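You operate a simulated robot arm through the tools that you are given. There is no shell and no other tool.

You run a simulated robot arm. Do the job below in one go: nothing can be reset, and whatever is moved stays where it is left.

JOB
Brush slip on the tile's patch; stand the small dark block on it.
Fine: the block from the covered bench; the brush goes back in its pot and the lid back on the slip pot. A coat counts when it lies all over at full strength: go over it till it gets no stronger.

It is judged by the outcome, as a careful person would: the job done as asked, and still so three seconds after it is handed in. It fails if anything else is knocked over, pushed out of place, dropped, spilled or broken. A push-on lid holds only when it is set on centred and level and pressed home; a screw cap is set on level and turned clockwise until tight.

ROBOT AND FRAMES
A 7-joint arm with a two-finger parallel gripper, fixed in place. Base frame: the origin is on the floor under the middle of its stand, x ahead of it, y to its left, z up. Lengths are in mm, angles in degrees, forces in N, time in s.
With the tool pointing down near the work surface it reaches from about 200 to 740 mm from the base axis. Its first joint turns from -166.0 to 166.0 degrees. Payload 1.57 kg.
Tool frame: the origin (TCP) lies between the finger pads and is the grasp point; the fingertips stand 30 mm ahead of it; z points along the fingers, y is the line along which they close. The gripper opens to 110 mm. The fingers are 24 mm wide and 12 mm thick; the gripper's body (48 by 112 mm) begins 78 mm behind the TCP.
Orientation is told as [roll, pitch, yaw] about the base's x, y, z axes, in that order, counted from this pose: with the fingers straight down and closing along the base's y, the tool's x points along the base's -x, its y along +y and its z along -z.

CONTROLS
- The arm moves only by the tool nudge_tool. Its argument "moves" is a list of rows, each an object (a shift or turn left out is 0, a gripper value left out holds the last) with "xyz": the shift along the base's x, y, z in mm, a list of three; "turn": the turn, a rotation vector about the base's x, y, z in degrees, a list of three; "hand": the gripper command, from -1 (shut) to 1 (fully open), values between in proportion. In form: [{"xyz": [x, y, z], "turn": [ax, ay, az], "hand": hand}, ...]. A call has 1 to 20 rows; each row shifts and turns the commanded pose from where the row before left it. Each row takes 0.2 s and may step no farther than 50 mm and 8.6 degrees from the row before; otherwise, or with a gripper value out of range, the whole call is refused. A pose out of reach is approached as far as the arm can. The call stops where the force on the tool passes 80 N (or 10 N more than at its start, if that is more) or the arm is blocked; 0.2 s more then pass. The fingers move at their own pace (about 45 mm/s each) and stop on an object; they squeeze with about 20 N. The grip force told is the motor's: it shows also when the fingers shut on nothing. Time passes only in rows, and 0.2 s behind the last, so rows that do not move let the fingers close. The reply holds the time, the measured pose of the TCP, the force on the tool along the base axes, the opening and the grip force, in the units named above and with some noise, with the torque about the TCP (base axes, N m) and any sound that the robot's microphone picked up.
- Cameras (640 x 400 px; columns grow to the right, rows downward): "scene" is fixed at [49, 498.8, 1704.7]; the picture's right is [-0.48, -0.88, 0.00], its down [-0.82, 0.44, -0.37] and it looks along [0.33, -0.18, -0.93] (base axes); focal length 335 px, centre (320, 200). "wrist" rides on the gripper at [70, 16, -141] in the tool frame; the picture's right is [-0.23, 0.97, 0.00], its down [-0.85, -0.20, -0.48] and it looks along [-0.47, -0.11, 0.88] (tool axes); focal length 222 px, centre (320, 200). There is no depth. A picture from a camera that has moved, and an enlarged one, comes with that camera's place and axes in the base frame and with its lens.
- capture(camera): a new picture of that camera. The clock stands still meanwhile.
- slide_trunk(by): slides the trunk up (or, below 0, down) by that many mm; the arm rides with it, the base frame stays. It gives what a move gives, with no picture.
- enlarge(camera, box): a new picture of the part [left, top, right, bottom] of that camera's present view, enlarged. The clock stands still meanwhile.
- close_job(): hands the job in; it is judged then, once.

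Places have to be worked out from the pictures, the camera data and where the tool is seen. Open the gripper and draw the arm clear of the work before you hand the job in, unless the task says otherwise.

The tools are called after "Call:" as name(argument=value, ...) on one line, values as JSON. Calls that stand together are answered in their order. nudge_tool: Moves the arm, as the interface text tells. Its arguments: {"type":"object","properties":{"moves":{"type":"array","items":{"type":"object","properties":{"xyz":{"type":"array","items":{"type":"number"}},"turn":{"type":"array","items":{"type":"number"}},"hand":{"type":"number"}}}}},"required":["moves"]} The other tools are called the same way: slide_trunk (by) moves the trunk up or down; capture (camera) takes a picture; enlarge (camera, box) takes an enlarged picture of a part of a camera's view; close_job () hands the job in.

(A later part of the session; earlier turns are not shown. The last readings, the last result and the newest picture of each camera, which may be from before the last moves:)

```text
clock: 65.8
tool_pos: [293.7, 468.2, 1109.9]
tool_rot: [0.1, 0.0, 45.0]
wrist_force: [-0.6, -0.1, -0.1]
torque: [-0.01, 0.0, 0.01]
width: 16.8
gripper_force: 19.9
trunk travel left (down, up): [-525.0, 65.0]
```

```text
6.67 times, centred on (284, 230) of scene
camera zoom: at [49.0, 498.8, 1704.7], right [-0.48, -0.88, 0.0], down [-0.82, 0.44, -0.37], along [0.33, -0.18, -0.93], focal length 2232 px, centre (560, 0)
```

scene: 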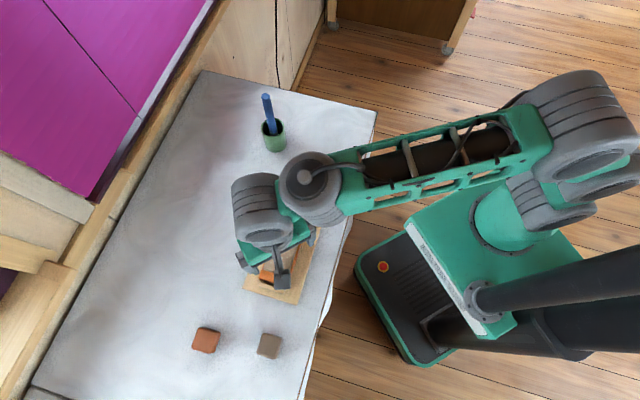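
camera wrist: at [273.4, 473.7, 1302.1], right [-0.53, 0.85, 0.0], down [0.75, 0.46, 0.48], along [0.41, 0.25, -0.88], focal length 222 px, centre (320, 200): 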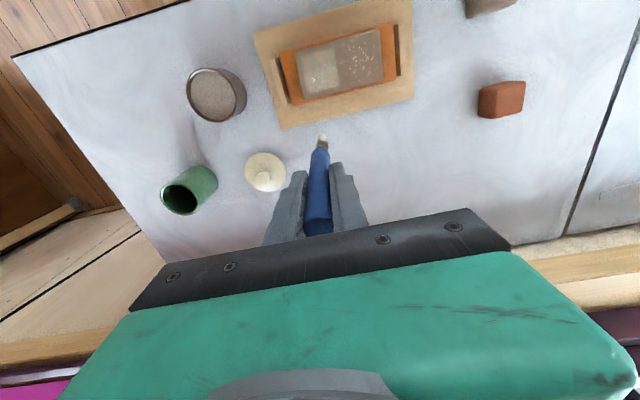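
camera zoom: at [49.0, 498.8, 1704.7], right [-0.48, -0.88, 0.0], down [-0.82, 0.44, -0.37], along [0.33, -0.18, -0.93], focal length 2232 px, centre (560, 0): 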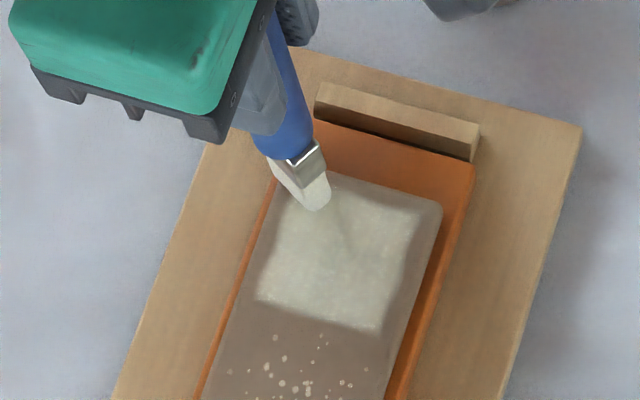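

I lift to the same inspection viewpoint to compare the tone.

Call:
nudge_tool(moves=[{"xyz": [0, 0, 15], "hand": -1}, {"xyz": [0, 0, 36]}, {"xyz": [20, 20, 0]}, {"xyz": [18, 21, 0]}, {"xyz": [0, 0, 0]}])

Call:
enlarge(camera="wrist", box=[250, 40, 410, 140])

Call:
enlarge(camera="scene", box=[236, 200, 332, 260])

```text
clock: 67.0
tool_pos: [330.1, 510.3, 1160.6]
tool_rot: [0.0, 0.0, 45.0]
wrist_force: [0.3, 0.3, -0.4]
torque: [-0.01, 0.01, -0.01]
width: 16.8
gripper_force: 20.1
trunk travel left (down, up): [-525.0, 65.0]
```

```text
4.00 times, centred on (330, 90) of wrist
camera zoom: at [269.7, 474.1, 1302.6], right [-0.53, 0.85, 0.0], down [0.75, 0.46, 0.48], along [0.41, 0.25, -0.88], focal length 888 px, centre (280, 640)
```

zoom: 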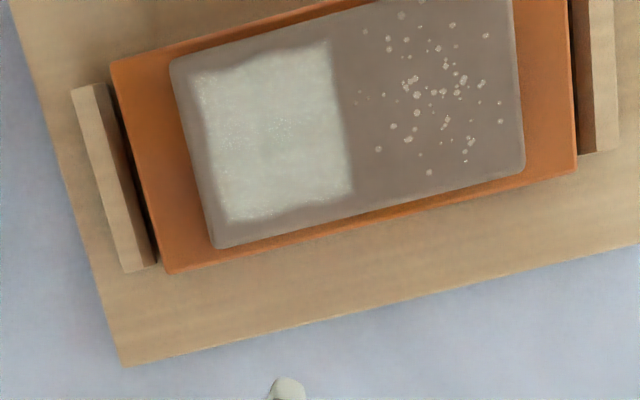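

```text
6.67 times, centred on (284, 230) of scene
camera zoom: at [49.0, 498.8, 1704.7], right [-0.48, -0.88, 0.0], down [-0.82, 0.44, -0.37], along [0.33, -0.18, -0.93], focal length 2232 px, centre (560, 0)
```

zoom: 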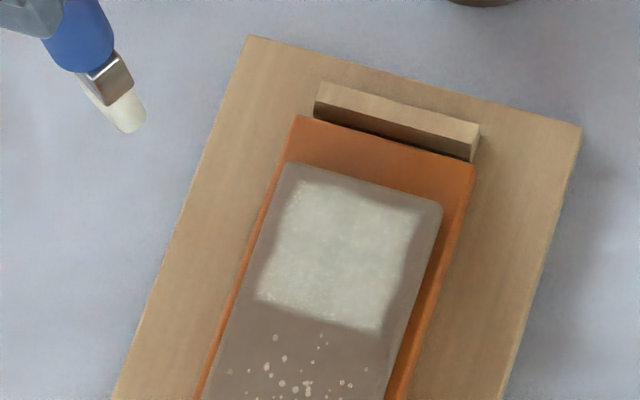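

The tone is about the same as before the last pass, so this square looks near saturation. I zoom in strongly on the flecked half to judge what the flecks are.

Call:
enlarge(camera="wrist", box=[325, 30, 389, 70])

Call:
enlarge(camera="wrist", box=[289, 50, 353, 90])

Call:
enlarge(camera="scene", box=[252, 235, 300, 265])

```text
10.00 times, centred on (357, 50) of wrist
camera zoom: at [269.7, 474.1, 1302.6], right [-0.53, 0.85, 0.0], down [0.75, 0.46, 0.48], along [0.41, 0.25, -0.88], focal length 2221 px, centre (-50, 1700)
```

zoom: 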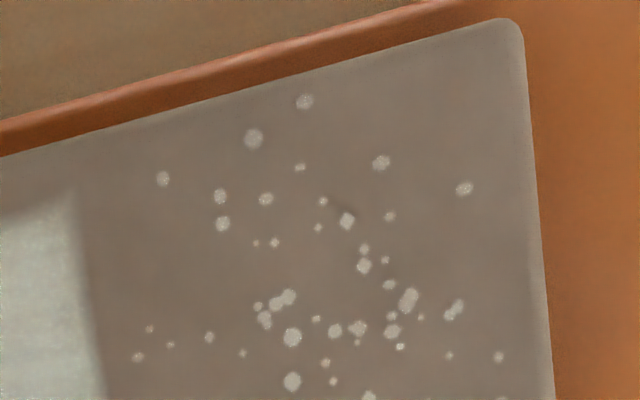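

```text
10.00 times, centred on (321, 70) of wrist
camera zoom: at [269.7, 474.1, 1302.6], right [-0.53, 0.85, 0.0], down [0.75, 0.46, 0.48], along [0.41, 0.25, -0.88], focal length 2221 px, centre (310, 1500)
```

zoom: 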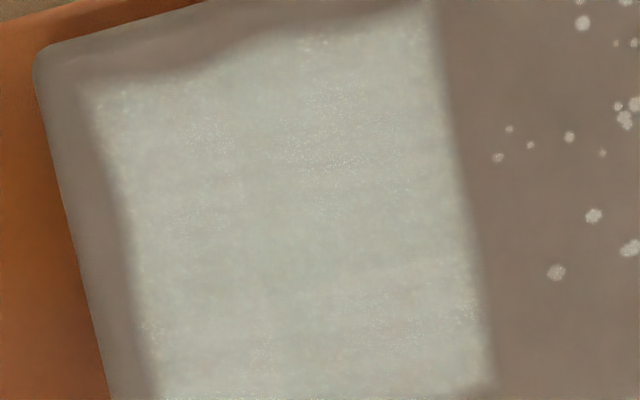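

```text
13.33 times, centred on (276, 250) of scene
camera zoom: at [49.0, 498.8, 1704.7], right [-0.48, -0.88, 0.0], down [-0.82, 0.44, -0.37], along [0.33, -0.18, -0.93], focal length 4463 px, centre (907, -467)
```

zoom: 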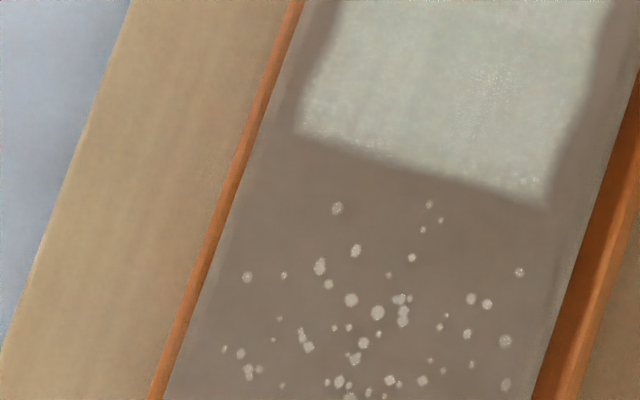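

The flecks look like small pale dots lying on the grey surface. I make one short light test stroke on that half to learn whether the coat takes there too.

Call:
nudge_tool(moves=[{"xyz": [-30, -4, 0], "hand": -1}, {"xyz": [-30, -4, 0]}, {"xyz": [-31, -3.5, 0]}, {"xyz": [0, 0, -30]}, {"xyz": [0, 0, -16]}, {"xyz": [0, 0, -3]}, {"xyz": [0, 0, 0]}])

Call:
enlarge(camera="wrist", box=[260, 80, 388, 160])

```text
clock: 68.6
tool_pos: [240.5, 497.6, 1111.8]
tool_rot: [0.1, 0.0, 44.9]
wrist_force: [-0.1, 0.7, -0.3]
torque: [-0.03, 0.0, 0.01]
width: 16.8
gripper_force: 19.5
trunk travel left (down, up): [-525.0, 65.0]
```

```text
5.00 times, centred on (324, 120) of wrist
camera zoom: at [179.6, 460.4, 1254.4], right [-0.53, 0.85, 0.0], down [0.75, 0.46, 0.48], along [0.41, 0.25, -0.88], focal length 1111 px, centre (300, 600)
```

zoom: 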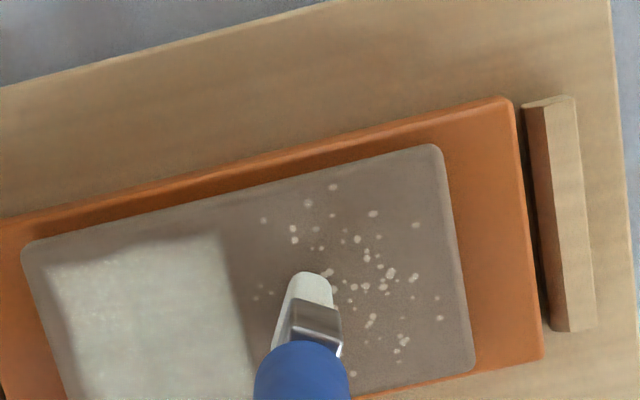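

The tip is over the flecked half, just off the surface. I lower 2 mm, stroke 16 mm, then raise and look.

Call:
nudge_tool(moves=[{"xyz": [0, 0, -2], "hand": -1}, {"xyz": [-5.66, 5.66, 0]}, {"xyz": [-5.66, 5.66, 0]}, {"xyz": [0, 0, 4]}, {"xyz": [0, 0, 30]}, {"xyz": [30, 0, 16]}, {"xyz": [35, 0, 0]}, {"xyz": [35, 0, 0]}, {"xyz": [0, 0, 0]}])

Call:
enlarge(camera="wrist", box=[250, 30, 410, 130])

Call:
enlarge(camera="scene", box=[244, 220, 308, 260])

```text
clock: 70.6
tool_pos: [328.7, 510.5, 1158.1]
tool_rot: [0.0, 0.0, 45.0]
wrist_force: [0.1, -0.1, -0.8]
torque: [-0.05, 0.02, -0.01]
width: 16.9
gripper_force: 19.8
trunk travel left (down, up): [-525.0, 65.0]
```

```text
4.00 times, centred on (330, 80) of wrist
camera zoom: at [267.9, 473.0, 1301.1], right [-0.53, 0.85, 0.0], down [0.75, 0.46, 0.48], along [0.41, 0.25, -0.88], focal length 888 px, centre (280, 680)
```

zoom: 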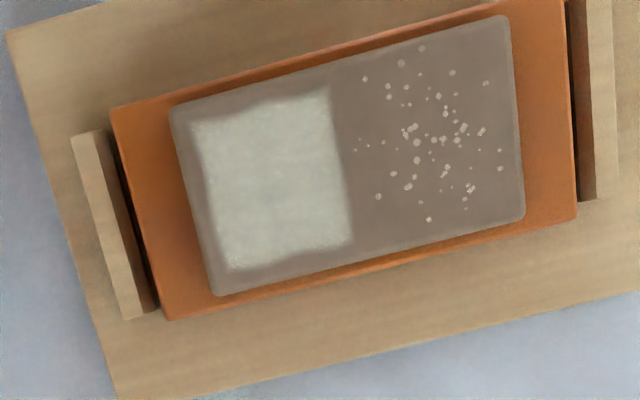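

```text
10.00 times, centred on (276, 240) of scene
camera zoom: at [49.0, 498.8, 1704.7], right [-0.48, -0.88, 0.0], down [-0.82, 0.44, -0.37], along [0.33, -0.18, -0.93], focal length 3347 px, centre (760, -200)
```

zoom: 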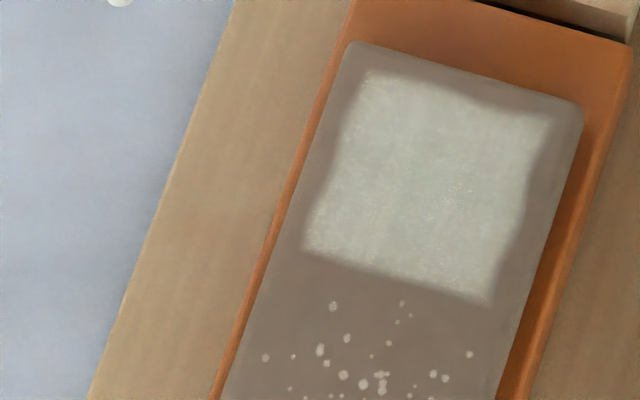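

No change showed, but I'm not certain the bristles touched. I repeat that short stroke with the contact force checked.

Call:
nudge_tool(moves=[{"xyz": [-30, -4, 0], "hand": -1}, {"xyz": [-30, -4, 0]}, {"xyz": [-28.7, -3.3, 0]}, {"xyz": [0, 0, -30]}, {"xyz": [0, 0, -16]}, {"xyz": [0, 0, -4]}, {"xyz": [0, 0, -0.7]}, {"xyz": [0, 0, 0]}])

Call:
nudge_tool(moves=[{"xyz": [-5.66, 5.66, 0], "hand": -1}, {"xyz": [-5.66, 5.66, 0]}])

Call:
enlarge(camera="wrist", box=[260, 80, 388, 160])

```text
clock: 72.4
tool_pos: [241.0, 498.3, 1108.8]
tool_rot: [-0.1, -0.1, 44.9]
wrist_force: [0.5, -2.3, 7.5]
torque: [-0.29, -0.14, -0.02]
width: 16.9
gripper_force: 19.9
trunk travel left (down, up): [-525.0, 65.0]
```

```text
clock: 73.0
tool_pos: [230.8, 509.2, 1108.9]
tool_rot: [0.1, -0.1, 45.0]
wrist_force: [2.6, -4.1, 13.1]
torque: [-0.48, -0.49, -0.02]
width: 17.0
gripper_force: 19.2
trunk travel left (down, up): [-525.0, 65.0]
```

```text
5.00 times, centred on (324, 120) of wrist
camera zoom: at [170.5, 471.1, 1251.0], right [-0.53, 0.85, 0.0], down [0.75, 0.46, 0.48], along [0.41, 0.25, -0.88], focal length 1111 px, centre (300, 600)
```

zoom: 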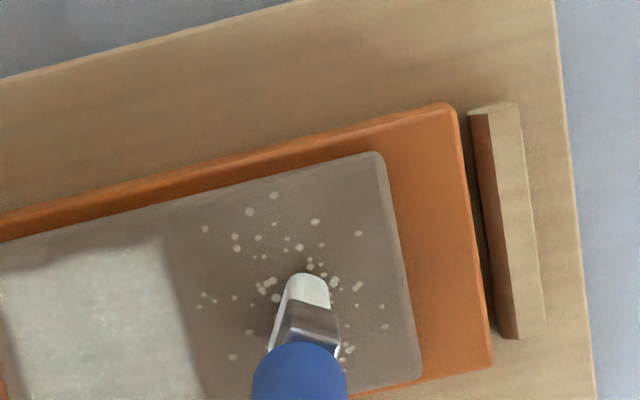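

With firm contact confirmed (7–13 N) the flecked half takes no coat and the flecks don't change, so it isn't the patch: the pot-side square is. I leave the flecks alone, recharge the brush and do a last complete pass over the square.

Call:
nudge_tool(moves=[{"xyz": [0, 0, 5], "hand": -1}, {"xyz": [0, 0, 35]}, {"xyz": [29.2, -30.4, 0]}, {"xyz": [29.2, -30.4, 0]}, {"xyz": [29.2, -30.4, 0]}, {"xyz": [29.2, -30.4, 0]}, {"xyz": [29.1, -30.3, 0]}, {"xyz": [0, 0, -30]}, {"xyz": [0, 0, -13]}, {"xyz": [0, 0, -3.5]}, {"xyz": [0, 0, 0]}])

Call:
nudge_tool(moves=[{"xyz": [0, 0, -0.8], "hand": -1}, {"xyz": [0, 0, 0]}])

Call:
enlarge(camera="wrist", box=[240, 80, 400, 180])

```text
clock: 75.4
tool_pos: [374.9, 358.9, 1102.6]
tool_rot: [0.0, 0.0, 44.9]
wrist_force: [-0.4, 0.2, -0.1]
torque: [-0.05, 0.01, 0.03]
width: 16.9
gripper_force: 19.7
trunk travel left (down, up): [-525.0, 65.0]
```

```text
clock: 76.0
tool_pos: [373.8, 357.7, 1101.6]
tool_rot: [0.0, 0.0, 45.1]
wrist_force: [-0.4, -0.5, -0.6]
torque: [-0.01, 0.01, 0.02]
width: 17.0
gripper_force: 20.3
trunk travel left (down, up): [-525.0, 65.0]
```

```text
4.00 times, centred on (320, 130) of wrist
camera zoom: at [314.1, 320.8, 1244.0], right [-0.53, 0.85, 0.0], down [0.75, 0.46, 0.48], along [0.41, 0.25, -0.88], focal length 888 px, centre (320, 480)
```

zoom: 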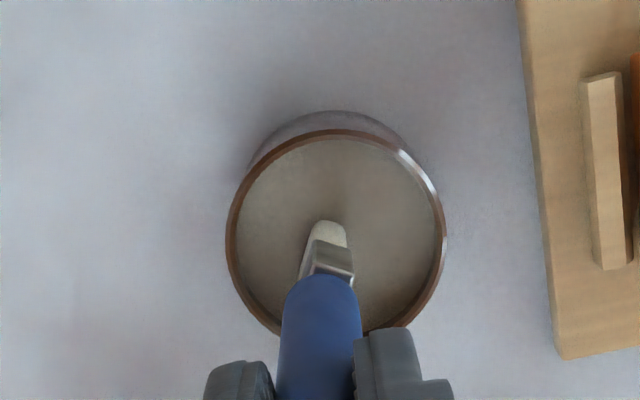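

Not touching yet (brush has crept up slightly in the grip); I step down to light contact.

Call:
nudge_tool(moves=[{"xyz": [0, 0, -1], "hand": -1}, {"xyz": [0, 0, 0]}])

Call:
nudge_tool(moves=[{"xyz": [0, 0, -0.7], "hand": -1}, {"xyz": [0, 0, 0]}])

```text
clock: 76.6
tool_pos: [374.8, 358.5, 1100.4]
tool_rot: [0.0, -0.1, 45.0]
wrist_force: [-0.4, -1.0, 3.6]
torque: [-0.01, 0.03, -0.01]
width: 16.7
gripper_force: 20.4
trunk travel left (down, up): [-525.0, 65.0]
```

```text
clock: 77.2
tool_pos: [374.6, 357.1, 1100.8]
tool_rot: [0.0, -0.2, 45.0]
wrist_force: [-1.8, 0.0, 11.5]
torque: [0.08, 0.15, 0.01]
width: 16.8
gripper_force: 20.3
trunk travel left (down, up): [-525.0, 65.0]
```

Charged again (11 N contact). I return to the square and check contact before the pass.

Call:
nudge_tool(moves=[{"xyz": [0, 0, 3], "hand": -1}, {"xyz": [0, 0, 37]}, {"xyz": [-32.2, 27.4, 0]}, {"xyz": [-32.2, 27.4, 0]}, {"xyz": [-32.2, 27.4, 0]}, {"xyz": [-32.3, 27.3, 0]}, {"xyz": [0, 0, -20]}, {"xyz": [0, 0, -9]}, {"xyz": [0, 0, -2]}, {"xyz": [0, 0, 0]}])

Call:
nudge_tool(moves=[{"xyz": [0, 0, -0.5], "hand": -1}, {"xyz": [6.36, -6.36, 0]}, {"xyz": [6.36, -6.36, 0]}, {"xyz": [6.36, -6.36, 0]}, {"xyz": [6.36, -6.36, 0]}])

```text
clock: 79.4
tool_pos: [246.0, 465.4, 1108.5]
tool_rot: [0.0, -0.1, 45.0]
wrist_force: [-1.3, 0.1, 3.0]
torque: [0.01, 0.03, 0.0]
width: 16.6
gripper_force: 20.1
trunk travel left (down, up): [-525.0, 65.0]
```

```text
clock: 80.6
tool_pos: [272.3, 442.7, 1108.3]
tool_rot: [0.0, -0.1, 45.1]
wrist_force: [-2.4, 2.9, 14.0]
torque: [0.51, 0.39, 0.03]
width: 16.9
gripper_force: 20.0
trunk travel left (down, up): [-525.0, 65.0]
```

Good contact (3 to 14 N). I ease off 0.4 mm and continue lane by lane.

Call:
nudge_tool(moves=[{"xyz": [4.95, 4.95, 0.4], "hand": -1}, {"xyz": [-6.36, 6.36, 0]}, {"xyz": [-6.36, 6.36, 0]}, {"xyz": [-6.36, 6.36, 0]}, {"xyz": [-6.36, 6.36, 0]}, {"xyz": [4.95, 4.95, 0]}, {"xyz": [6.36, -6.36, 0]}, {"xyz": [6.36, -6.36, 0]}, {"xyz": [6.36, -6.36, 0]}, {"xyz": [6.36, -6.36, 0]}])

Call:
nudge_tool(moves=[{"xyz": [4.95, 4.95, 0], "hand": -1}, {"xyz": [-6.36, 6.36, 0]}, {"xyz": [-6.36, 6.36, 0]}, {"xyz": [-6.36, 6.36, 0]}, {"xyz": [-6.36, 6.36, 0]}, {"xyz": [4.95, 4.95, 0]}, {"xyz": [6.36, -6.36, 0]}, {"xyz": [6.36, -6.36, 0]}, {"xyz": [6.36, -6.36, 0]}, {"xyz": [6.36, -6.36, 0]}])

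Call:
enlarge(camera="wrist", box=[240, 80, 400, 180])

```text
clock: 82.8
tool_pos: [282.7, 452.3, 1107.2]
tool_rot: [0.0, -0.1, 45.1]
wrist_force: [-3.0, 2.8, 12.6]
torque: [0.46, 0.22, 0.02]
width: 17.0
gripper_force: 20.1
trunk travel left (down, up): [-525.0, 65.0]
```

```text
clock: 85.0
tool_pos: [293.5, 462.0, 1108.0]
tool_rot: [0.0, 0.1, 44.9]
wrist_force: [0.4, -0.6, 0.0]
torque: [0.01, 0.0, 0.0]
width: 16.7
gripper_force: 19.6
trunk travel left (down, up): [-525.0, 65.0]
```

```text
4.00 times, centred on (320, 130) of wrist
camera zoom: at [232.3, 423.5, 1250.9], right [-0.53, 0.85, 0.0], down [0.75, 0.46, 0.48], along [0.41, 0.25, -0.88], focal length 888 px, centre (320, 480)
```

zoom: 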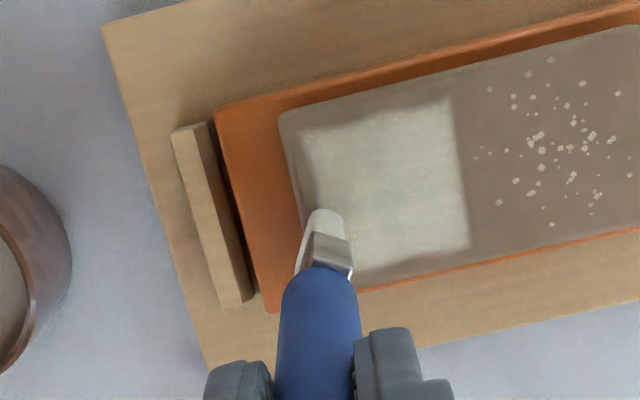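

Contact was lost at the last lane's end, so I lower 0.8 mm and redo the wall-side lanes, checking force.

Call:
nudge_tool(moves=[{"xyz": [0, 0, -0.8], "hand": -1}, {"xyz": [0, 0, 0]}])

Call:
nudge_tool(moves=[{"xyz": [-6.36, 6.36, 0], "hand": -1}, {"xyz": [-6.36, 6.36, 0]}, {"xyz": [-6.36, 6.36, 0]}, {"xyz": [-6.36, 6.36, 0]}])

Call:
nudge_tool(moves=[{"xyz": [4.95, 4.95, 0], "hand": -1}, {"xyz": [6.36, -6.36, 0]}, {"xyz": [6.36, -6.36, 0]}, {"xyz": [6.36, -6.36, 0]}, {"xyz": [6.36, -6.36, 0]}])

Call:
enlarge(camera="wrist", box=[240, 80, 400, 180])

```text
clock: 85.6
tool_pos: [292.1, 460.4, 1105.9]
tool_rot: [0.0, 0.1, 45.0]
wrist_force: [0.5, -0.1, 0.9]
torque: [-0.02, -0.02, -0.03]
width: 16.7
gripper_force: 19.8
trunk travel left (down, up): [-525.0, 65.0]
```

```text
clock: 86.6
tool_pos: [266.6, 487.3, 1107.3]
tool_rot: [0.1, -0.1, 44.9]
wrist_force: [0.4, -0.6, 3.6]
torque: [-0.01, -0.1, 0.0]
width: 17.0
gripper_force: 20.6
trunk travel left (down, up): [-525.0, 65.0]
```

```text
clock: 87.8
tool_pos: [295.4, 467.1, 1107.3]
tool_rot: [0.0, 0.0, 44.9]
wrist_force: [-1.5, 1.9, 10.6]
torque: [0.28, 0.14, 0.04]
width: 16.6
gripper_force: 19.5
trunk travel left (down, up): [-525.0, 65.0]
```

```text
4.00 times, centred on (320, 130) of wrist
camera zoom: at [234.7, 429.8, 1249.5], right [-0.53, 0.85, 0.0], down [0.75, 0.46, 0.48], along [0.41, 0.25, -0.88], focal length 888 px, centre (320, 480)
```

zoom: 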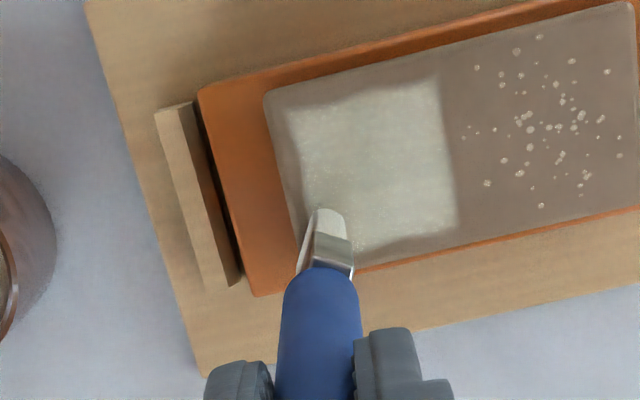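

Contact held on those lanes. I lift away and compare the finish with the earlier tone.

Call:
nudge_tool(moves=[{"xyz": [0, 0, 15], "hand": -1}, {"xyz": [0, 0, 38]}, {"xyz": [18, 20, 0]}, {"xyz": [18, 21, 0]}, {"xyz": [0, 0, 0]}])

Call:
enlarge(camera="wrist", box=[250, 40, 410, 140])

Call:
enlarge(camera="scene", box=[236, 200, 332, 260])

Call:
enlarge(camera="wrist", box=[289, 50, 353, 90])

```text
clock: 89.0
tool_pos: [333.3, 508.0, 1157.7]
tool_rot: [0.0, 0.1, 45.0]
wrist_force: [0.1, -0.3, -0.7]
torque: [0.06, 0.03, -0.02]
width: 16.9
gripper_force: 19.8
trunk travel left (down, up): [-525.0, 65.0]
```

```text
4.00 times, centred on (330, 90) of wrist
camera zoom: at [272.5, 471.3, 1300.9], right [-0.53, 0.85, 0.0], down [0.75, 0.46, 0.48], along [0.41, 0.25, -0.88], focal length 888 px, centre (280, 640)
```

zoom: 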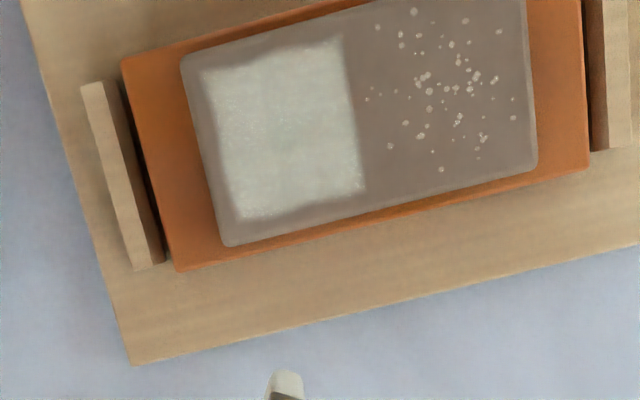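

```text
6.67 times, centred on (284, 230) of scene
camera zoom: at [49.0, 498.8, 1704.7], right [-0.48, -0.88, 0.0], down [-0.82, 0.44, -0.37], along [0.33, -0.18, -0.93], focal length 2232 px, centre (560, 0)
```

zoom: 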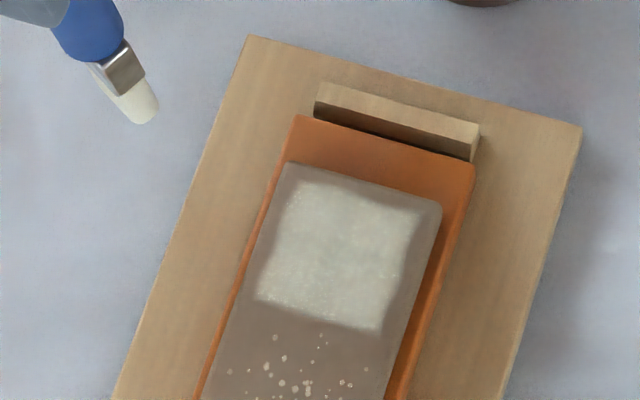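

```text
10.00 times, centred on (321, 70) of wrist
camera zoom: at [272.5, 471.3, 1300.9], right [-0.53, 0.85, 0.0], down [0.75, 0.46, 0.48], along [0.41, 0.25, -0.88], focal length 2221 px, centre (310, 1500)
```

zoom: 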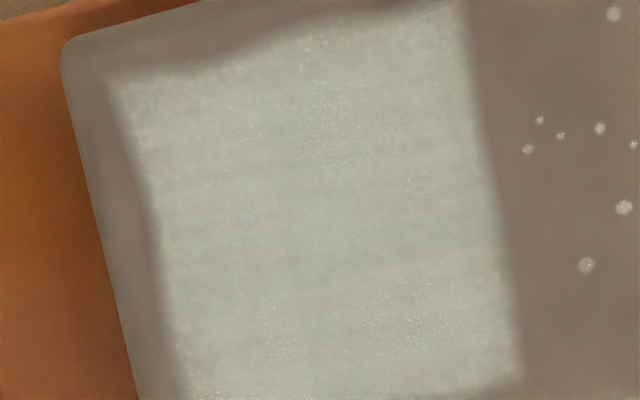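

The coat is even and no stronger than at the previous inspection, so it's at full strength. Now I return the brush: rise, turn back to 0°, and go above the brush pot.

Call:
nudge_tool(moves=[{"xyz": [0, 0, 40], "hand": -1}, {"xyz": [33, -22, 5], "turn": [0, 0, -7.5]}, {"xyz": [33, -22, 0], "turn": [0, 0, -7.5]}, {"xyz": [33, -22, 0], "turn": [0, 0, -7.5]}, {"xyz": [33, -22, 0], "turn": [0, 0, -7.5]}, {"xyz": [33, -22, 0], "turn": [0, 0, -7.5]}, {"xyz": [34, -22, 0], "turn": [0, 0, -7.5]}, {"xyz": [0, 0, 0]}, {"xyz": [0, 0, 0]}])

Call:
capture(camera="wrist")

Call:
enlarge(camera="wrist", box=[240, 90, 400, 190])

Call:
enlarge(camera="scene", box=[200, 60, 360, 160])

```text
clock: 91.0
tool_pos: [533.7, 376.4, 1205.5]
tool_rot: [0.1, 0.0, -0.1]
wrist_force: [-0.6, -0.9, -1.2]
torque: [0.0, -0.04, 0.0]
width: 16.7
gripper_force: 19.9
trunk travel left (down, up): [-525.0, 65.0]
```

```text
taken
camera wrist: at [464.6, 392.3, 1347.6], right [0.23, 0.97, 0.0], down [0.85, -0.2, 0.48], along [0.47, -0.11, -0.88], focal length 222 px, centre (320, 200)
```

wrist: 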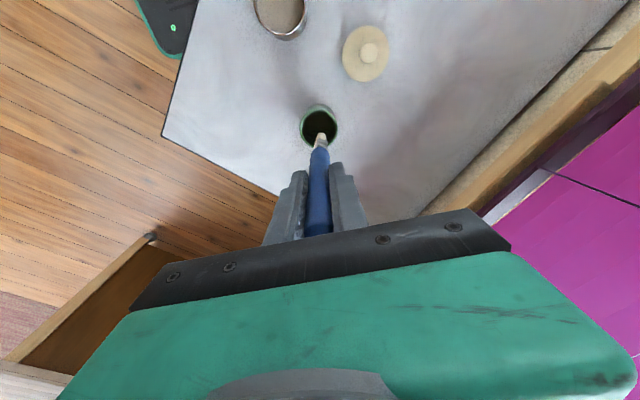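

```text
4.00 times, centred on (320, 140) of wrist
camera zoom: at [464.6, 392.3, 1347.6], right [0.23, 0.97, 0.0], down [0.85, -0.2, 0.48], along [0.47, -0.11, -0.88], focal length 888 px, centre (320, 440)
```

zoom: 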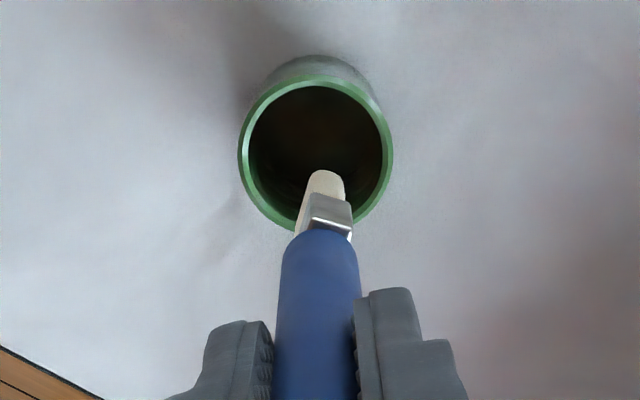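

```text
4.00 times, centred on (280, 110) of scene
camera zoom: at [49.0, 498.8, 1704.7], right [-0.48, -0.88, 0.0], down [-0.82, 0.44, -0.37], along [0.33, -0.18, -0.93], focal length 1339 px, centre (480, 560)
```

zoom: 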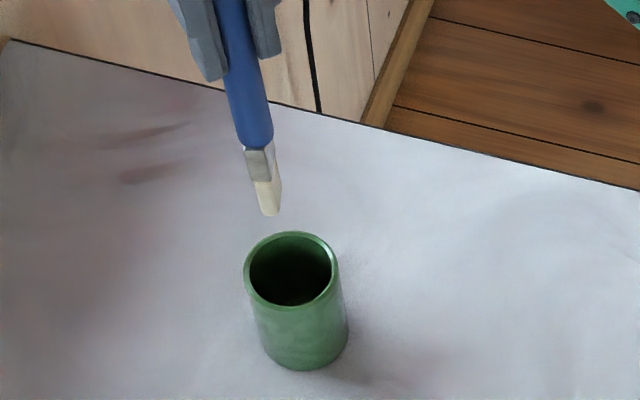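

The brush hangs over the pot nearly centred. I shift (−3.5, −2) and descend into the pot, checking before the last bit.

Call:
nudge_tool(moves=[{"xyz": [-3.5, -2, -20], "hand": -1}, {"xyz": [0, 0, -20]}, {"xyz": [0, 0, -20]}, {"xyz": [0, 0, 0]}])

Call:
enlarge(camera="wrist", box=[240, 90, 400, 190])

Call:
enlarge(camera="scene", box=[200, 60, 360, 160])

```text
clock: 92.0
tool_pos: [527.2, 373.5, 1146.6]
tool_rot: [0.0, 0.0, -0.1]
wrist_force: [0.5, 0.1, 0.0]
torque: [-0.02, -0.01, -0.03]
width: 16.9
gripper_force: 19.7
trunk travel left (down, up): [-525.0, 65.0]
```

```text
4.00 times, centred on (320, 140) of wrist
camera zoom: at [458.1, 389.4, 1289.3], right [0.23, 0.97, 0.0], down [0.85, -0.2, 0.48], along [0.47, -0.11, -0.88], focal length 888 px, centre (320, 440)
```

zoom: 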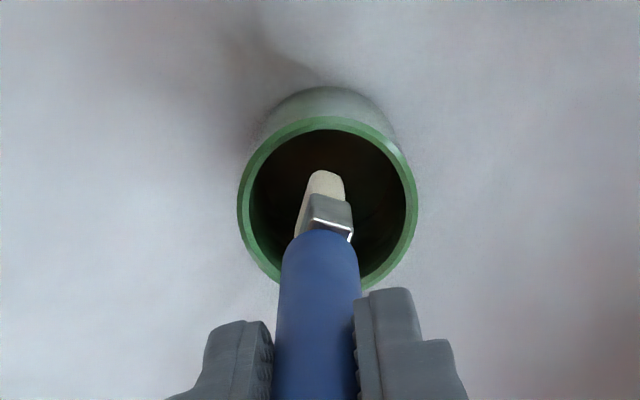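

```text
4.00 times, centred on (280, 110) of scene
camera zoom: at [49.0, 498.8, 1704.7], right [-0.48, -0.88, 0.0], down [-0.82, 0.44, -0.37], along [0.33, -0.18, -0.93], focal length 1339 px, centre (480, 560)
```

zoom: 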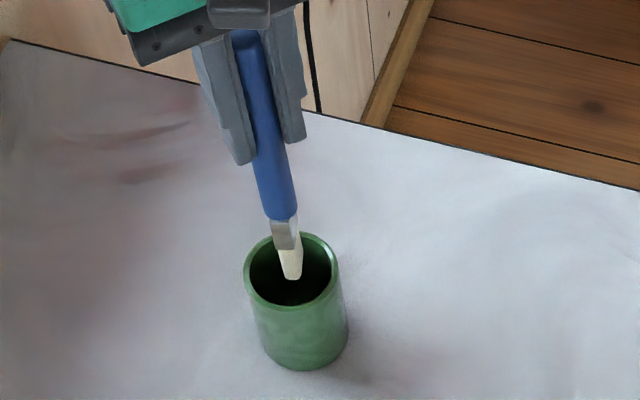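

The bristles are in the mouth of the pot. I correct +3 mm in x and lower toward the original height.

Call:
nudge_tool(moves=[{"xyz": [3, 1, -20], "hand": -1}, {"xyz": [0, 0, -20]}, {"xyz": [0, 0, -15]}, {"xyz": [0, 0, -5]}, {"xyz": [0, 0, 0]}])

Call:
enlarge(camera="wrist", box=[240, 90, 400, 190])

Call:
enlarge(camera="scene", box=[200, 60, 360, 160])

```text
clock: 93.2
tool_pos: [531.4, 375.5, 1085.3]
tool_rot: [-0.1, 0.0, 0.0]
wrist_force: [-0.3, 0.4, 0.0]
torque: [-0.04, 0.02, 0.03]
width: 17.1
gripper_force: 20.1
trunk travel left (down, up): [-525.0, 65.0]
```

```text
4.00 times, centred on (320, 140) of wrist
camera zoom: at [462.7, 392.3, 1228.1], right [0.23, 0.97, 0.0], down [0.85, -0.2, 0.48], along [0.47, -0.11, -0.88], focal length 888 px, centre (320, 440)
```

zoom: 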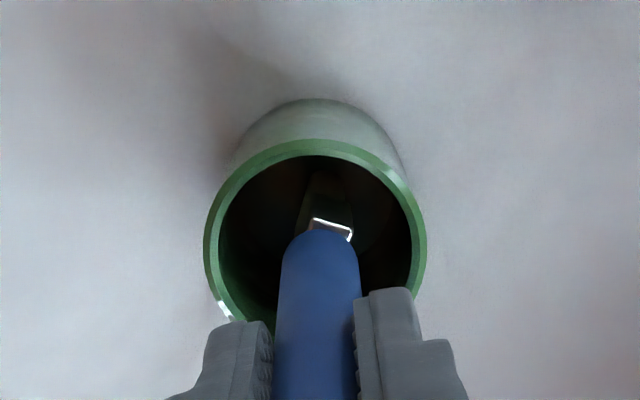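

```text
4.00 times, centred on (280, 110) of scene
camera zoom: at [49.0, 498.8, 1704.7], right [-0.48, -0.88, 0.0], down [-0.82, 0.44, -0.37], along [0.33, -0.18, -0.93], focal length 1339 px, centre (480, 560)
```

zoom: 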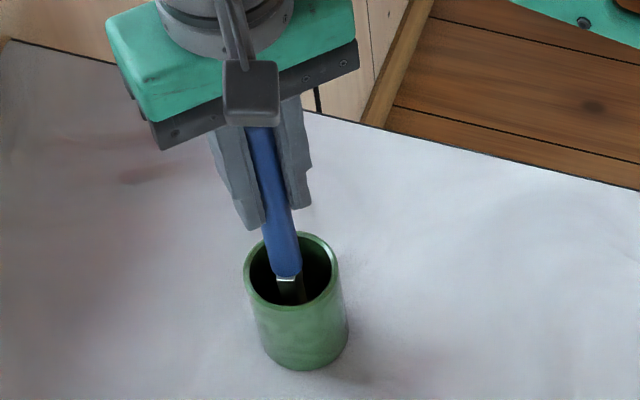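

It's inside the pot, free of the rim. I step down to find the floor.

Call:
nudge_tool(moves=[{"xyz": [0, 0, -4], "hand": -1}, {"xyz": [0, 0, 0]}])

Call:
nudge_tool(moves=[{"xyz": [0, 0, -2], "hand": -1}, {"xyz": [0, 0, 0]}])

Call:
nudge_tool(moves=[{"xyz": [0, 0, -1.5], "hand": -1}, {"xyz": [0, 0, 0]}])

```text
clock: 93.8
tool_pos: [532.6, 375.2, 1081.8]
tool_rot: [0.1, 0.0, 0.0]
wrist_force: [-0.5, 0.5, -0.3]
torque: [0.01, -0.01, -0.02]
width: 16.5
gripper_force: 20.5
trunk travel left (down, up): [-525.0, 65.0]
```

```text
clock: 94.4
tool_pos: [533.0, 373.6, 1078.6]
tool_rot: [0.1, 0.0, 0.0]
wrist_force: [-0.8, -0.1, -0.2]
torque: [-0.02, -0.03, 0.01]
width: 16.6
gripper_force: 19.5
trunk travel left (down, up): [-525.0, 65.0]
```

```text
clock: 95.0
tool_pos: [530.8, 374.7, 1077.7]
tool_rot: [0.0, -0.1, 0.1]
wrist_force: [1.1, 0.6, -0.6]
torque: [0.0, 0.0, -0.01]
width: 16.9
gripper_force: 19.8
trunk travel left (down, up): [-525.0, 65.0]
```

Call:
nudge_tool(moves=[{"xyz": [0, 0, -1.5], "hand": -1}, {"xyz": [0, 0, 0]}])

Call:
nudge_tool(moves=[{"xyz": [0, 0, -1.2], "hand": -1}, {"xyz": [0, 0, 0]}])

Call:
nudge_tool(moves=[{"xyz": [0, 0, -1.2], "hand": -1}, {"xyz": [0, 0, 0]}])

```text
clock: 95.6
tool_pos: [532.1, 374.6, 1075.9]
tool_rot: [0.1, 0.0, -0.1]
wrist_force: [0.4, 0.4, -0.9]
torque: [0.02, 0.01, 0.0]
width: 16.9
gripper_force: 20.3
trunk travel left (down, up): [-525.0, 65.0]
```

```text
clock: 96.2
tool_pos: [530.5, 373.6, 1074.4]
tool_rot: [-0.1, -0.1, 0.0]
wrist_force: [-0.4, 0.5, -1.1]
torque: [0.0, 0.01, -0.01]
width: 17.1
gripper_force: 19.8
trunk travel left (down, up): [-525.0, 65.0]
```

```text
clock: 96.8
tool_pos: [531.2, 374.5, 1073.7]
tool_rot: [0.0, 0.1, 0.1]
wrist_force: [0.2, -0.1, -1.1]
torque: [0.01, 0.0, -0.01]
width: 16.6
gripper_force: 19.8
trunk travel left (down, up): [-525.0, 65.0]
```

Still no floor contact at about 1073.5; I continue slowly.

Call:
nudge_tool(moves=[{"xyz": [0, 0, -1.2], "hand": -1}, {"xyz": [0, 0, 0]}])

Call:
nudge_tool(moves=[{"xyz": [0, 0, -1.2], "hand": -1}, {"xyz": [0, 0, 0]}])

Call:
nudge_tool(moves=[{"xyz": [0, 0, -1.2], "hand": -1}, {"xyz": [0, 0, 0]}])

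Call:
enlarge(camera="scene", box=[230, 90, 326, 150])

```text
clock: 97.4
tool_pos: [531.3, 374.9, 1073.0]
tool_rot: [0.0, 0.0, 0.0]
wrist_force: [-0.1, -0.1, 0.9]
torque: [-0.02, 0.02, 0.01]
width: 16.8
gripper_force: 19.6
trunk travel left (down, up): [-525.0, 65.0]
```

```text
clock: 98.0
tool_pos: [532.5, 374.8, 1071.9]
tool_rot: [0.0, 0.0, 0.0]
wrist_force: [0.9, -0.6, -0.5]
torque: [0.02, 0.0, 0.02]
width: 17.0
gripper_force: 19.8
trunk travel left (down, up): [-525.0, 65.0]
```

```text
clock: 98.6
tool_pos: [531.2, 374.8, 1070.8]
tool_rot: [0.0, 0.1, 0.0]
wrist_force: [0.4, -0.3, 0.0]
torque: [0.02, -0.01, 0.01]
width: 16.7
gripper_force: 20.3
trunk travel left (down, up): [-525.0, 65.0]
```

```text
6.67 times, centred on (278, 120) of scene
camera zoom: at [49.0, 498.8, 1704.7], right [-0.48, -0.88, 0.0], down [-0.82, 0.44, -0.37], along [0.33, -0.18, -0.93], focal length 2232 px, centre (600, 733)
```

zoom: 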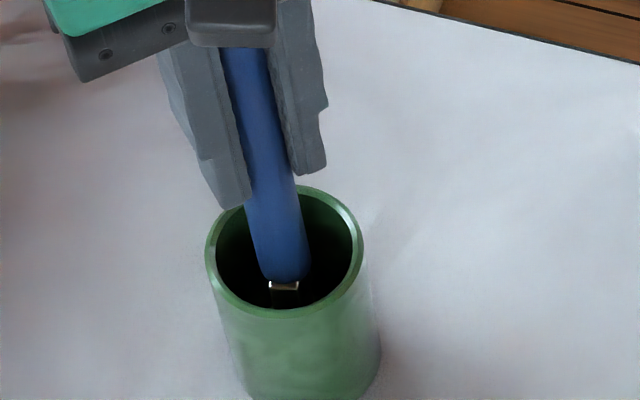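

The brush is well seated inside; I go a few more millimetres to reach the floor.

Call:
nudge_tool(moves=[{"xyz": [0, 0, -1.5], "hand": -1}, {"xyz": [0, 0, 0]}])

Call:
nudge_tool(moves=[{"xyz": [0, 0, -1.5], "hand": -1}, {"xyz": [0, 0, 0]}])

Call:
nudge_tool(moves=[{"xyz": [0, 0, -1.5], "hand": -1}, {"xyz": [0, 0, 0]}])

```text
clock: 99.2
tool_pos: [531.4, 374.5, 1068.9]
tool_rot: [0.1, 0.0, 0.0]
wrist_force: [0.2, 0.0, -0.6]
torque: [0.02, -0.06, -0.02]
width: 17.1
gripper_force: 20.4
trunk travel left (down, up): [-525.0, 65.0]
```

```text
clock: 99.8
tool_pos: [530.7, 375.2, 1068.7]
tool_rot: [0.1, 0.1, -0.1]
wrist_force: [-0.4, -0.5, 2.0]
torque: [-0.01, -0.09, -0.02]
width: 16.7
gripper_force: 19.8
trunk travel left (down, up): [-525.0, 65.0]
```

```text
clock: 100.4
tool_pos: [530.1, 373.7, 1067.1]
tool_rot: [0.1, -0.1, 0.0]
wrist_force: [0.8, -0.3, 9.0]
torque: [-0.05, -0.12, 0.01]
width: 16.8
gripper_force: 19.8
trunk travel left (down, up): [-525.0, 65.0]
```

The floor is felt (9 N). I ease up 1 mm, open, and let the brush settle before rising.

Call:
nudge_tool(moves=[{"xyz": [0, 0, 1], "hand": -1}, {"hand": -0.5}, {"hand": 0}, {"hand": 0.2}, {"hand": 0.2}, {"hand": 0.2}])

Call:
enlarge(camera="scene", box=[230, 90, 326, 150])

Call:
enlarge(camera="wrist", box=[220, 110, 412, 230])

```text
clock: 101.8
tool_pos: [531.3, 373.6, 1067.7]
tool_rot: [0.0, 0.0, 0.0]
wrist_force: [0.0, -0.3, -0.6]
torque: [-0.02, -0.04, 0.0]
width: 65.9
gripper_force: 0.0
trunk travel left (down, up): [-525.0, 65.0]
```

```text
6.67 times, centred on (278, 120) of scene
camera zoom: at [49.0, 498.8, 1704.7], right [-0.48, -0.88, 0.0], down [-0.82, 0.44, -0.37], along [0.33, -0.18, -0.93], focal length 2232 px, centre (600, 733)
```

zoom: 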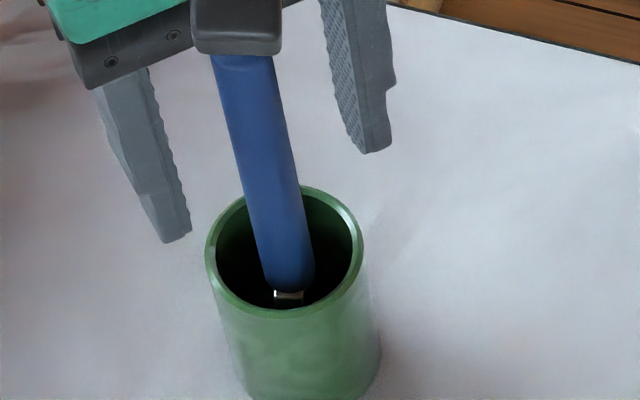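

```text
3.33 times, centred on (316, 170) of wrist
camera zoom: at [461.9, 390.7, 1210.0], right [0.23, 0.97, 0.0], down [0.85, -0.2, 0.48], along [0.47, -0.11, -0.88], focal length 740 px, centre (333, 300)
```

zoom: 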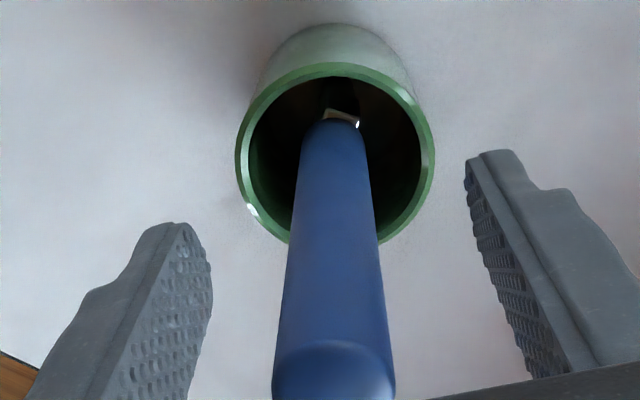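

The brush stands in its pot. I rise straight up clear of the handle and check it.

Call:
nudge_tool(moves=[{"xyz": [0, 0, 30], "hand": 0.2}, {"xyz": [0, 0, 40]}, {"xyz": [0, 0, 40]}, {"xyz": [0, 0, 20]}, {"xyz": [0, 0, 0]}])

Call:
capture(camera="wrist")

Call:
enlarge(camera="scene", box=[220, 80, 348, 160])

```text
clock: 103.0
tool_pos: [531.3, 373.6, 1199.3]
tool_rot: [0.1, -0.1, 0.0]
wrist_force: [-0.5, -0.7, -0.3]
torque: [0.0, -0.03, -0.03]
width: 66.1
gripper_force: 0.0
trunk travel left (down, up): [-525.0, 65.0]
```

```text
taken
camera wrist: at [462.0, 389.0, 1341.5], right [0.23, 0.97, 0.0], down [0.85, -0.2, 0.48], along [0.47, -0.11, -0.88], focal length 222 px, centre (320, 200)
```

wrist: 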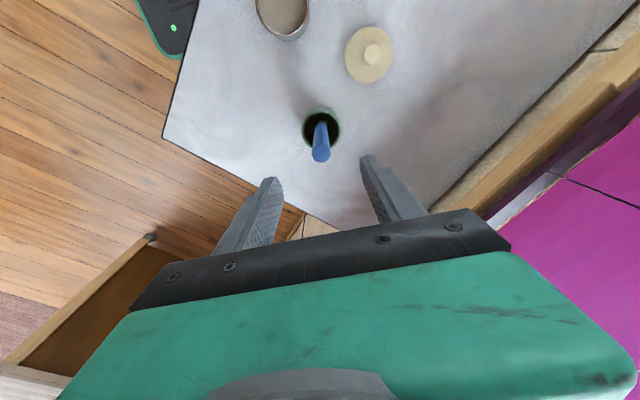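

```text
5.00 times, centred on (284, 120) of scene
camera zoom: at [49.0, 498.8, 1704.7], right [-0.48, -0.88, 0.0], down [-0.82, 0.44, -0.37], along [0.33, -0.18, -0.93], focal length 1674 px, centre (500, 600)
```

zoom: 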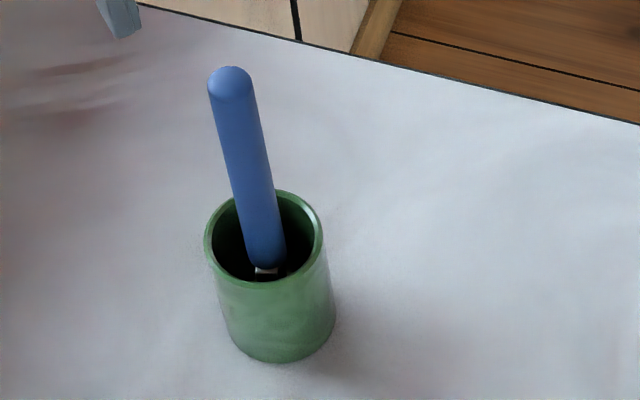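

The brush is back in its pot. Next the dark block: I cross over to it, turning the wrist +45° to match its sides.

Call:
nudge_tool(moves=[{"xyz": [-39, 15, 0], "hand": 0.5}, {"xyz": [-39, 15, 0]}, {"xyz": [-39, 15, 0], "turn": [0, 0, 7.5]}, {"xyz": [-39, 15, 0], "turn": [0, 0, 7.5]}, {"xyz": [-39, 15, 0], "turn": [0, 0, 7.5]}, {"xyz": [-39, 15, 0], "turn": [0, 0, 7.5]}, {"xyz": [-39, 15, 0], "turn": [0, 0, 7.5]}, {"xyz": [-39, 15, 0], "turn": [0, 0, 7.5]}, {"xyz": [-39, 16, -10]}, {"xyz": [-39, 16, -10]}, {"xyz": [-39, 16, -10]}, {"xyz": [-39, 16, -10]}, {"xyz": [0, 0, 0]}])

Call:
capture(camera="wrist")

Call:
enlarge(camera="wrist", box=[240, 60, 432, 180])

Call:
capture(camera="scene")

```text
clock: 105.8
tool_pos: [63.5, 556.2, 1158.9]
tool_rot: [-0.1, -0.1, 44.9]
wrist_force: [-0.3, 0.2, -0.7]
torque: [-0.03, -0.02, 0.0]
width: 82.7
gripper_force: 0.1
trunk travel left (down, up): [-525.0, 65.0]
```

```text
taken
camera wrist: at [2.9, 519.1, 1301.0], right [-0.53, 0.85, 0.0], down [0.75, 0.46, 0.48], along [0.41, 0.25, -0.88], focal length 222 px, centre (320, 200)
```

wrist: 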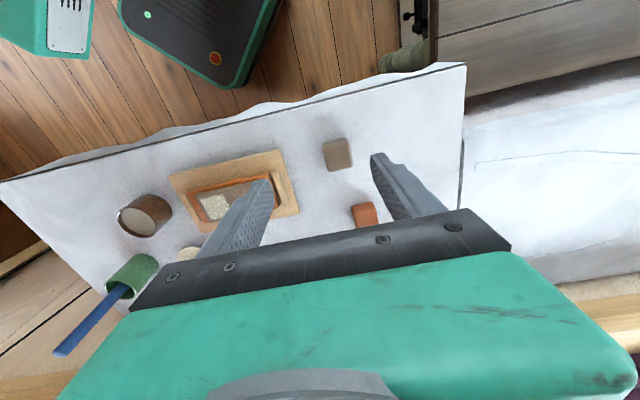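

```text
3.33 times, centred on (336, 120) of wrist
camera zoom: at [2.9, 519.1, 1301.0], right [-0.53, 0.85, 0.0], down [0.75, 0.46, 0.48], along [0.41, 0.25, -0.88], focal length 740 px, centre (267, 467)
```

zoom: 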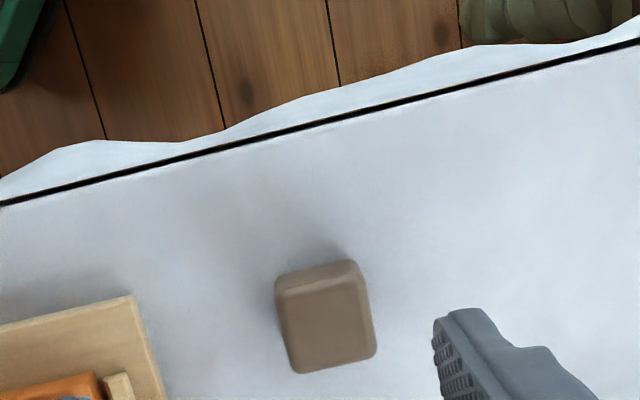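

```text
taken
```

scene: 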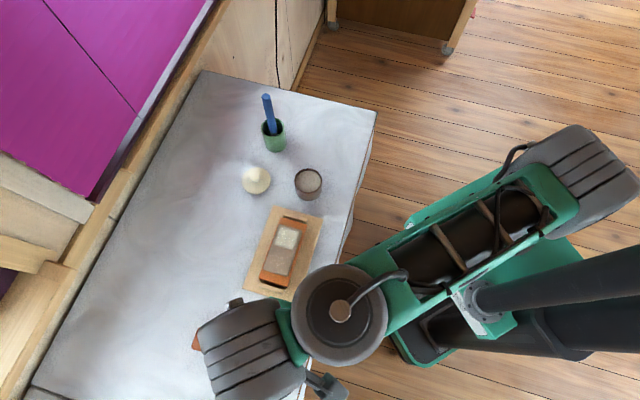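

The dark block is about a 39 mm cube centred near (80, 600) with its top near z≈965, sides aligned with the 45° gripper. I move above it and lower part-way for a check.

Call:
nudge_tool(moves=[{"xyz": [8, 22, -10], "hand": 0.5}, {"xyz": [8.5, 21.5, -20]}, {"xyz": [0, 0, -35]}, {"xyz": [0, 0, -35]}, {"xyz": [0, 0, 0]}])

Call:
capture(camera="wrist")

Call:
enlarge(camera="wrist", box=[220, 90, 412, 210])

```text
clock: 107.0
tool_pos: [79.8, 602.9, 1057.1]
tool_rot: [0.0, 0.0, 44.9]
wrist_force: [0.9, 0.5, 0.3]
torque: [0.01, 0.02, -0.01]
width: 82.5
gripper_force: 0.0
trunk travel left (down, up): [-525.0, 65.0]
```

```text
taken
camera wrist: at [20.2, 565.0, 1200.2], right [-0.53, 0.85, 0.0], down [0.75, 0.46, 0.48], along [0.41, 0.25, -0.88], focal length 222 px, centre (320, 200)
```

wrist: 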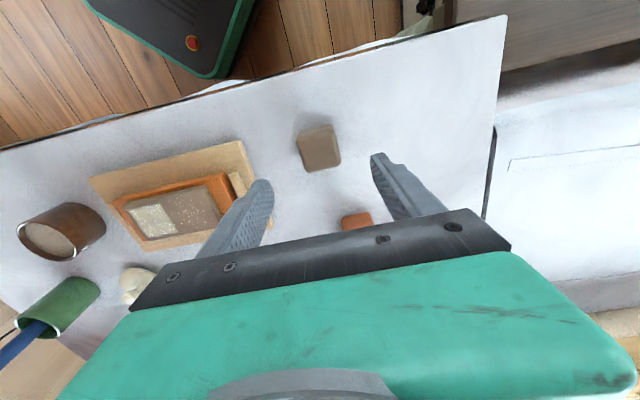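

```text
3.33 times, centred on (316, 150) of wrist
camera zoom: at [20.2, 565.0, 1200.2], right [-0.53, 0.85, 0.0], down [0.75, 0.46, 0.48], along [0.41, 0.25, -0.88], focal length 740 px, centre (333, 367)
```

zoom: 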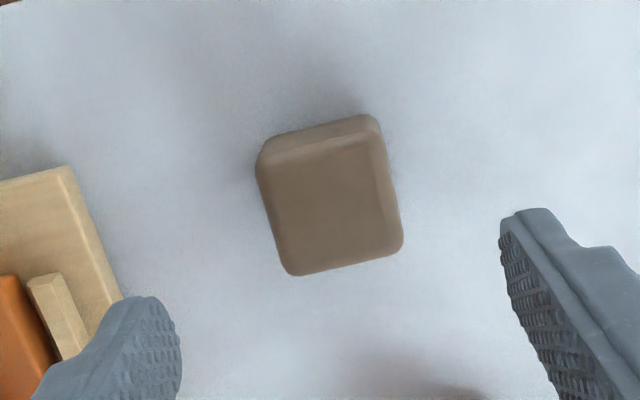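

Alignment is within about 3 mm; I correct and descend to straddle the block, then close.

Call:
nudge_tool(moves=[{"xyz": [-0.9, -2.7, -30], "hand": 0.5}, {"xyz": [0, 0, -30]}, {"xyz": [0, 0, -20]}, {"xyz": [0, 0, -9]}, {"xyz": [0, 0, 0]}])

Call:
enlarge(camera="wrist", box=[220, 110, 412, 230])

```text
clock: 108.2
tool_pos: [78.3, 599.2, 968.2]
tool_rot: [0.0, 0.0, 45.0]
wrist_force: [0.2, -0.7, -0.3]
torque: [-0.01, 0.0, 0.01]
width: 82.6
gripper_force: 0.0
trunk travel left (down, up): [-525.0, 65.0]
```

```text
3.33 times, centred on (316, 170) of wrist
camera zoom: at [18.5, 562.0, 1111.4], right [-0.53, 0.85, 0.0], down [0.75, 0.46, 0.48], along [0.41, 0.25, -0.88], focal length 740 px, centre (333, 300)
```

zoom: 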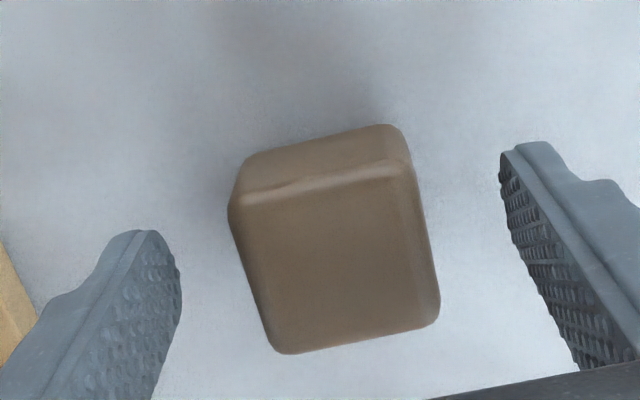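

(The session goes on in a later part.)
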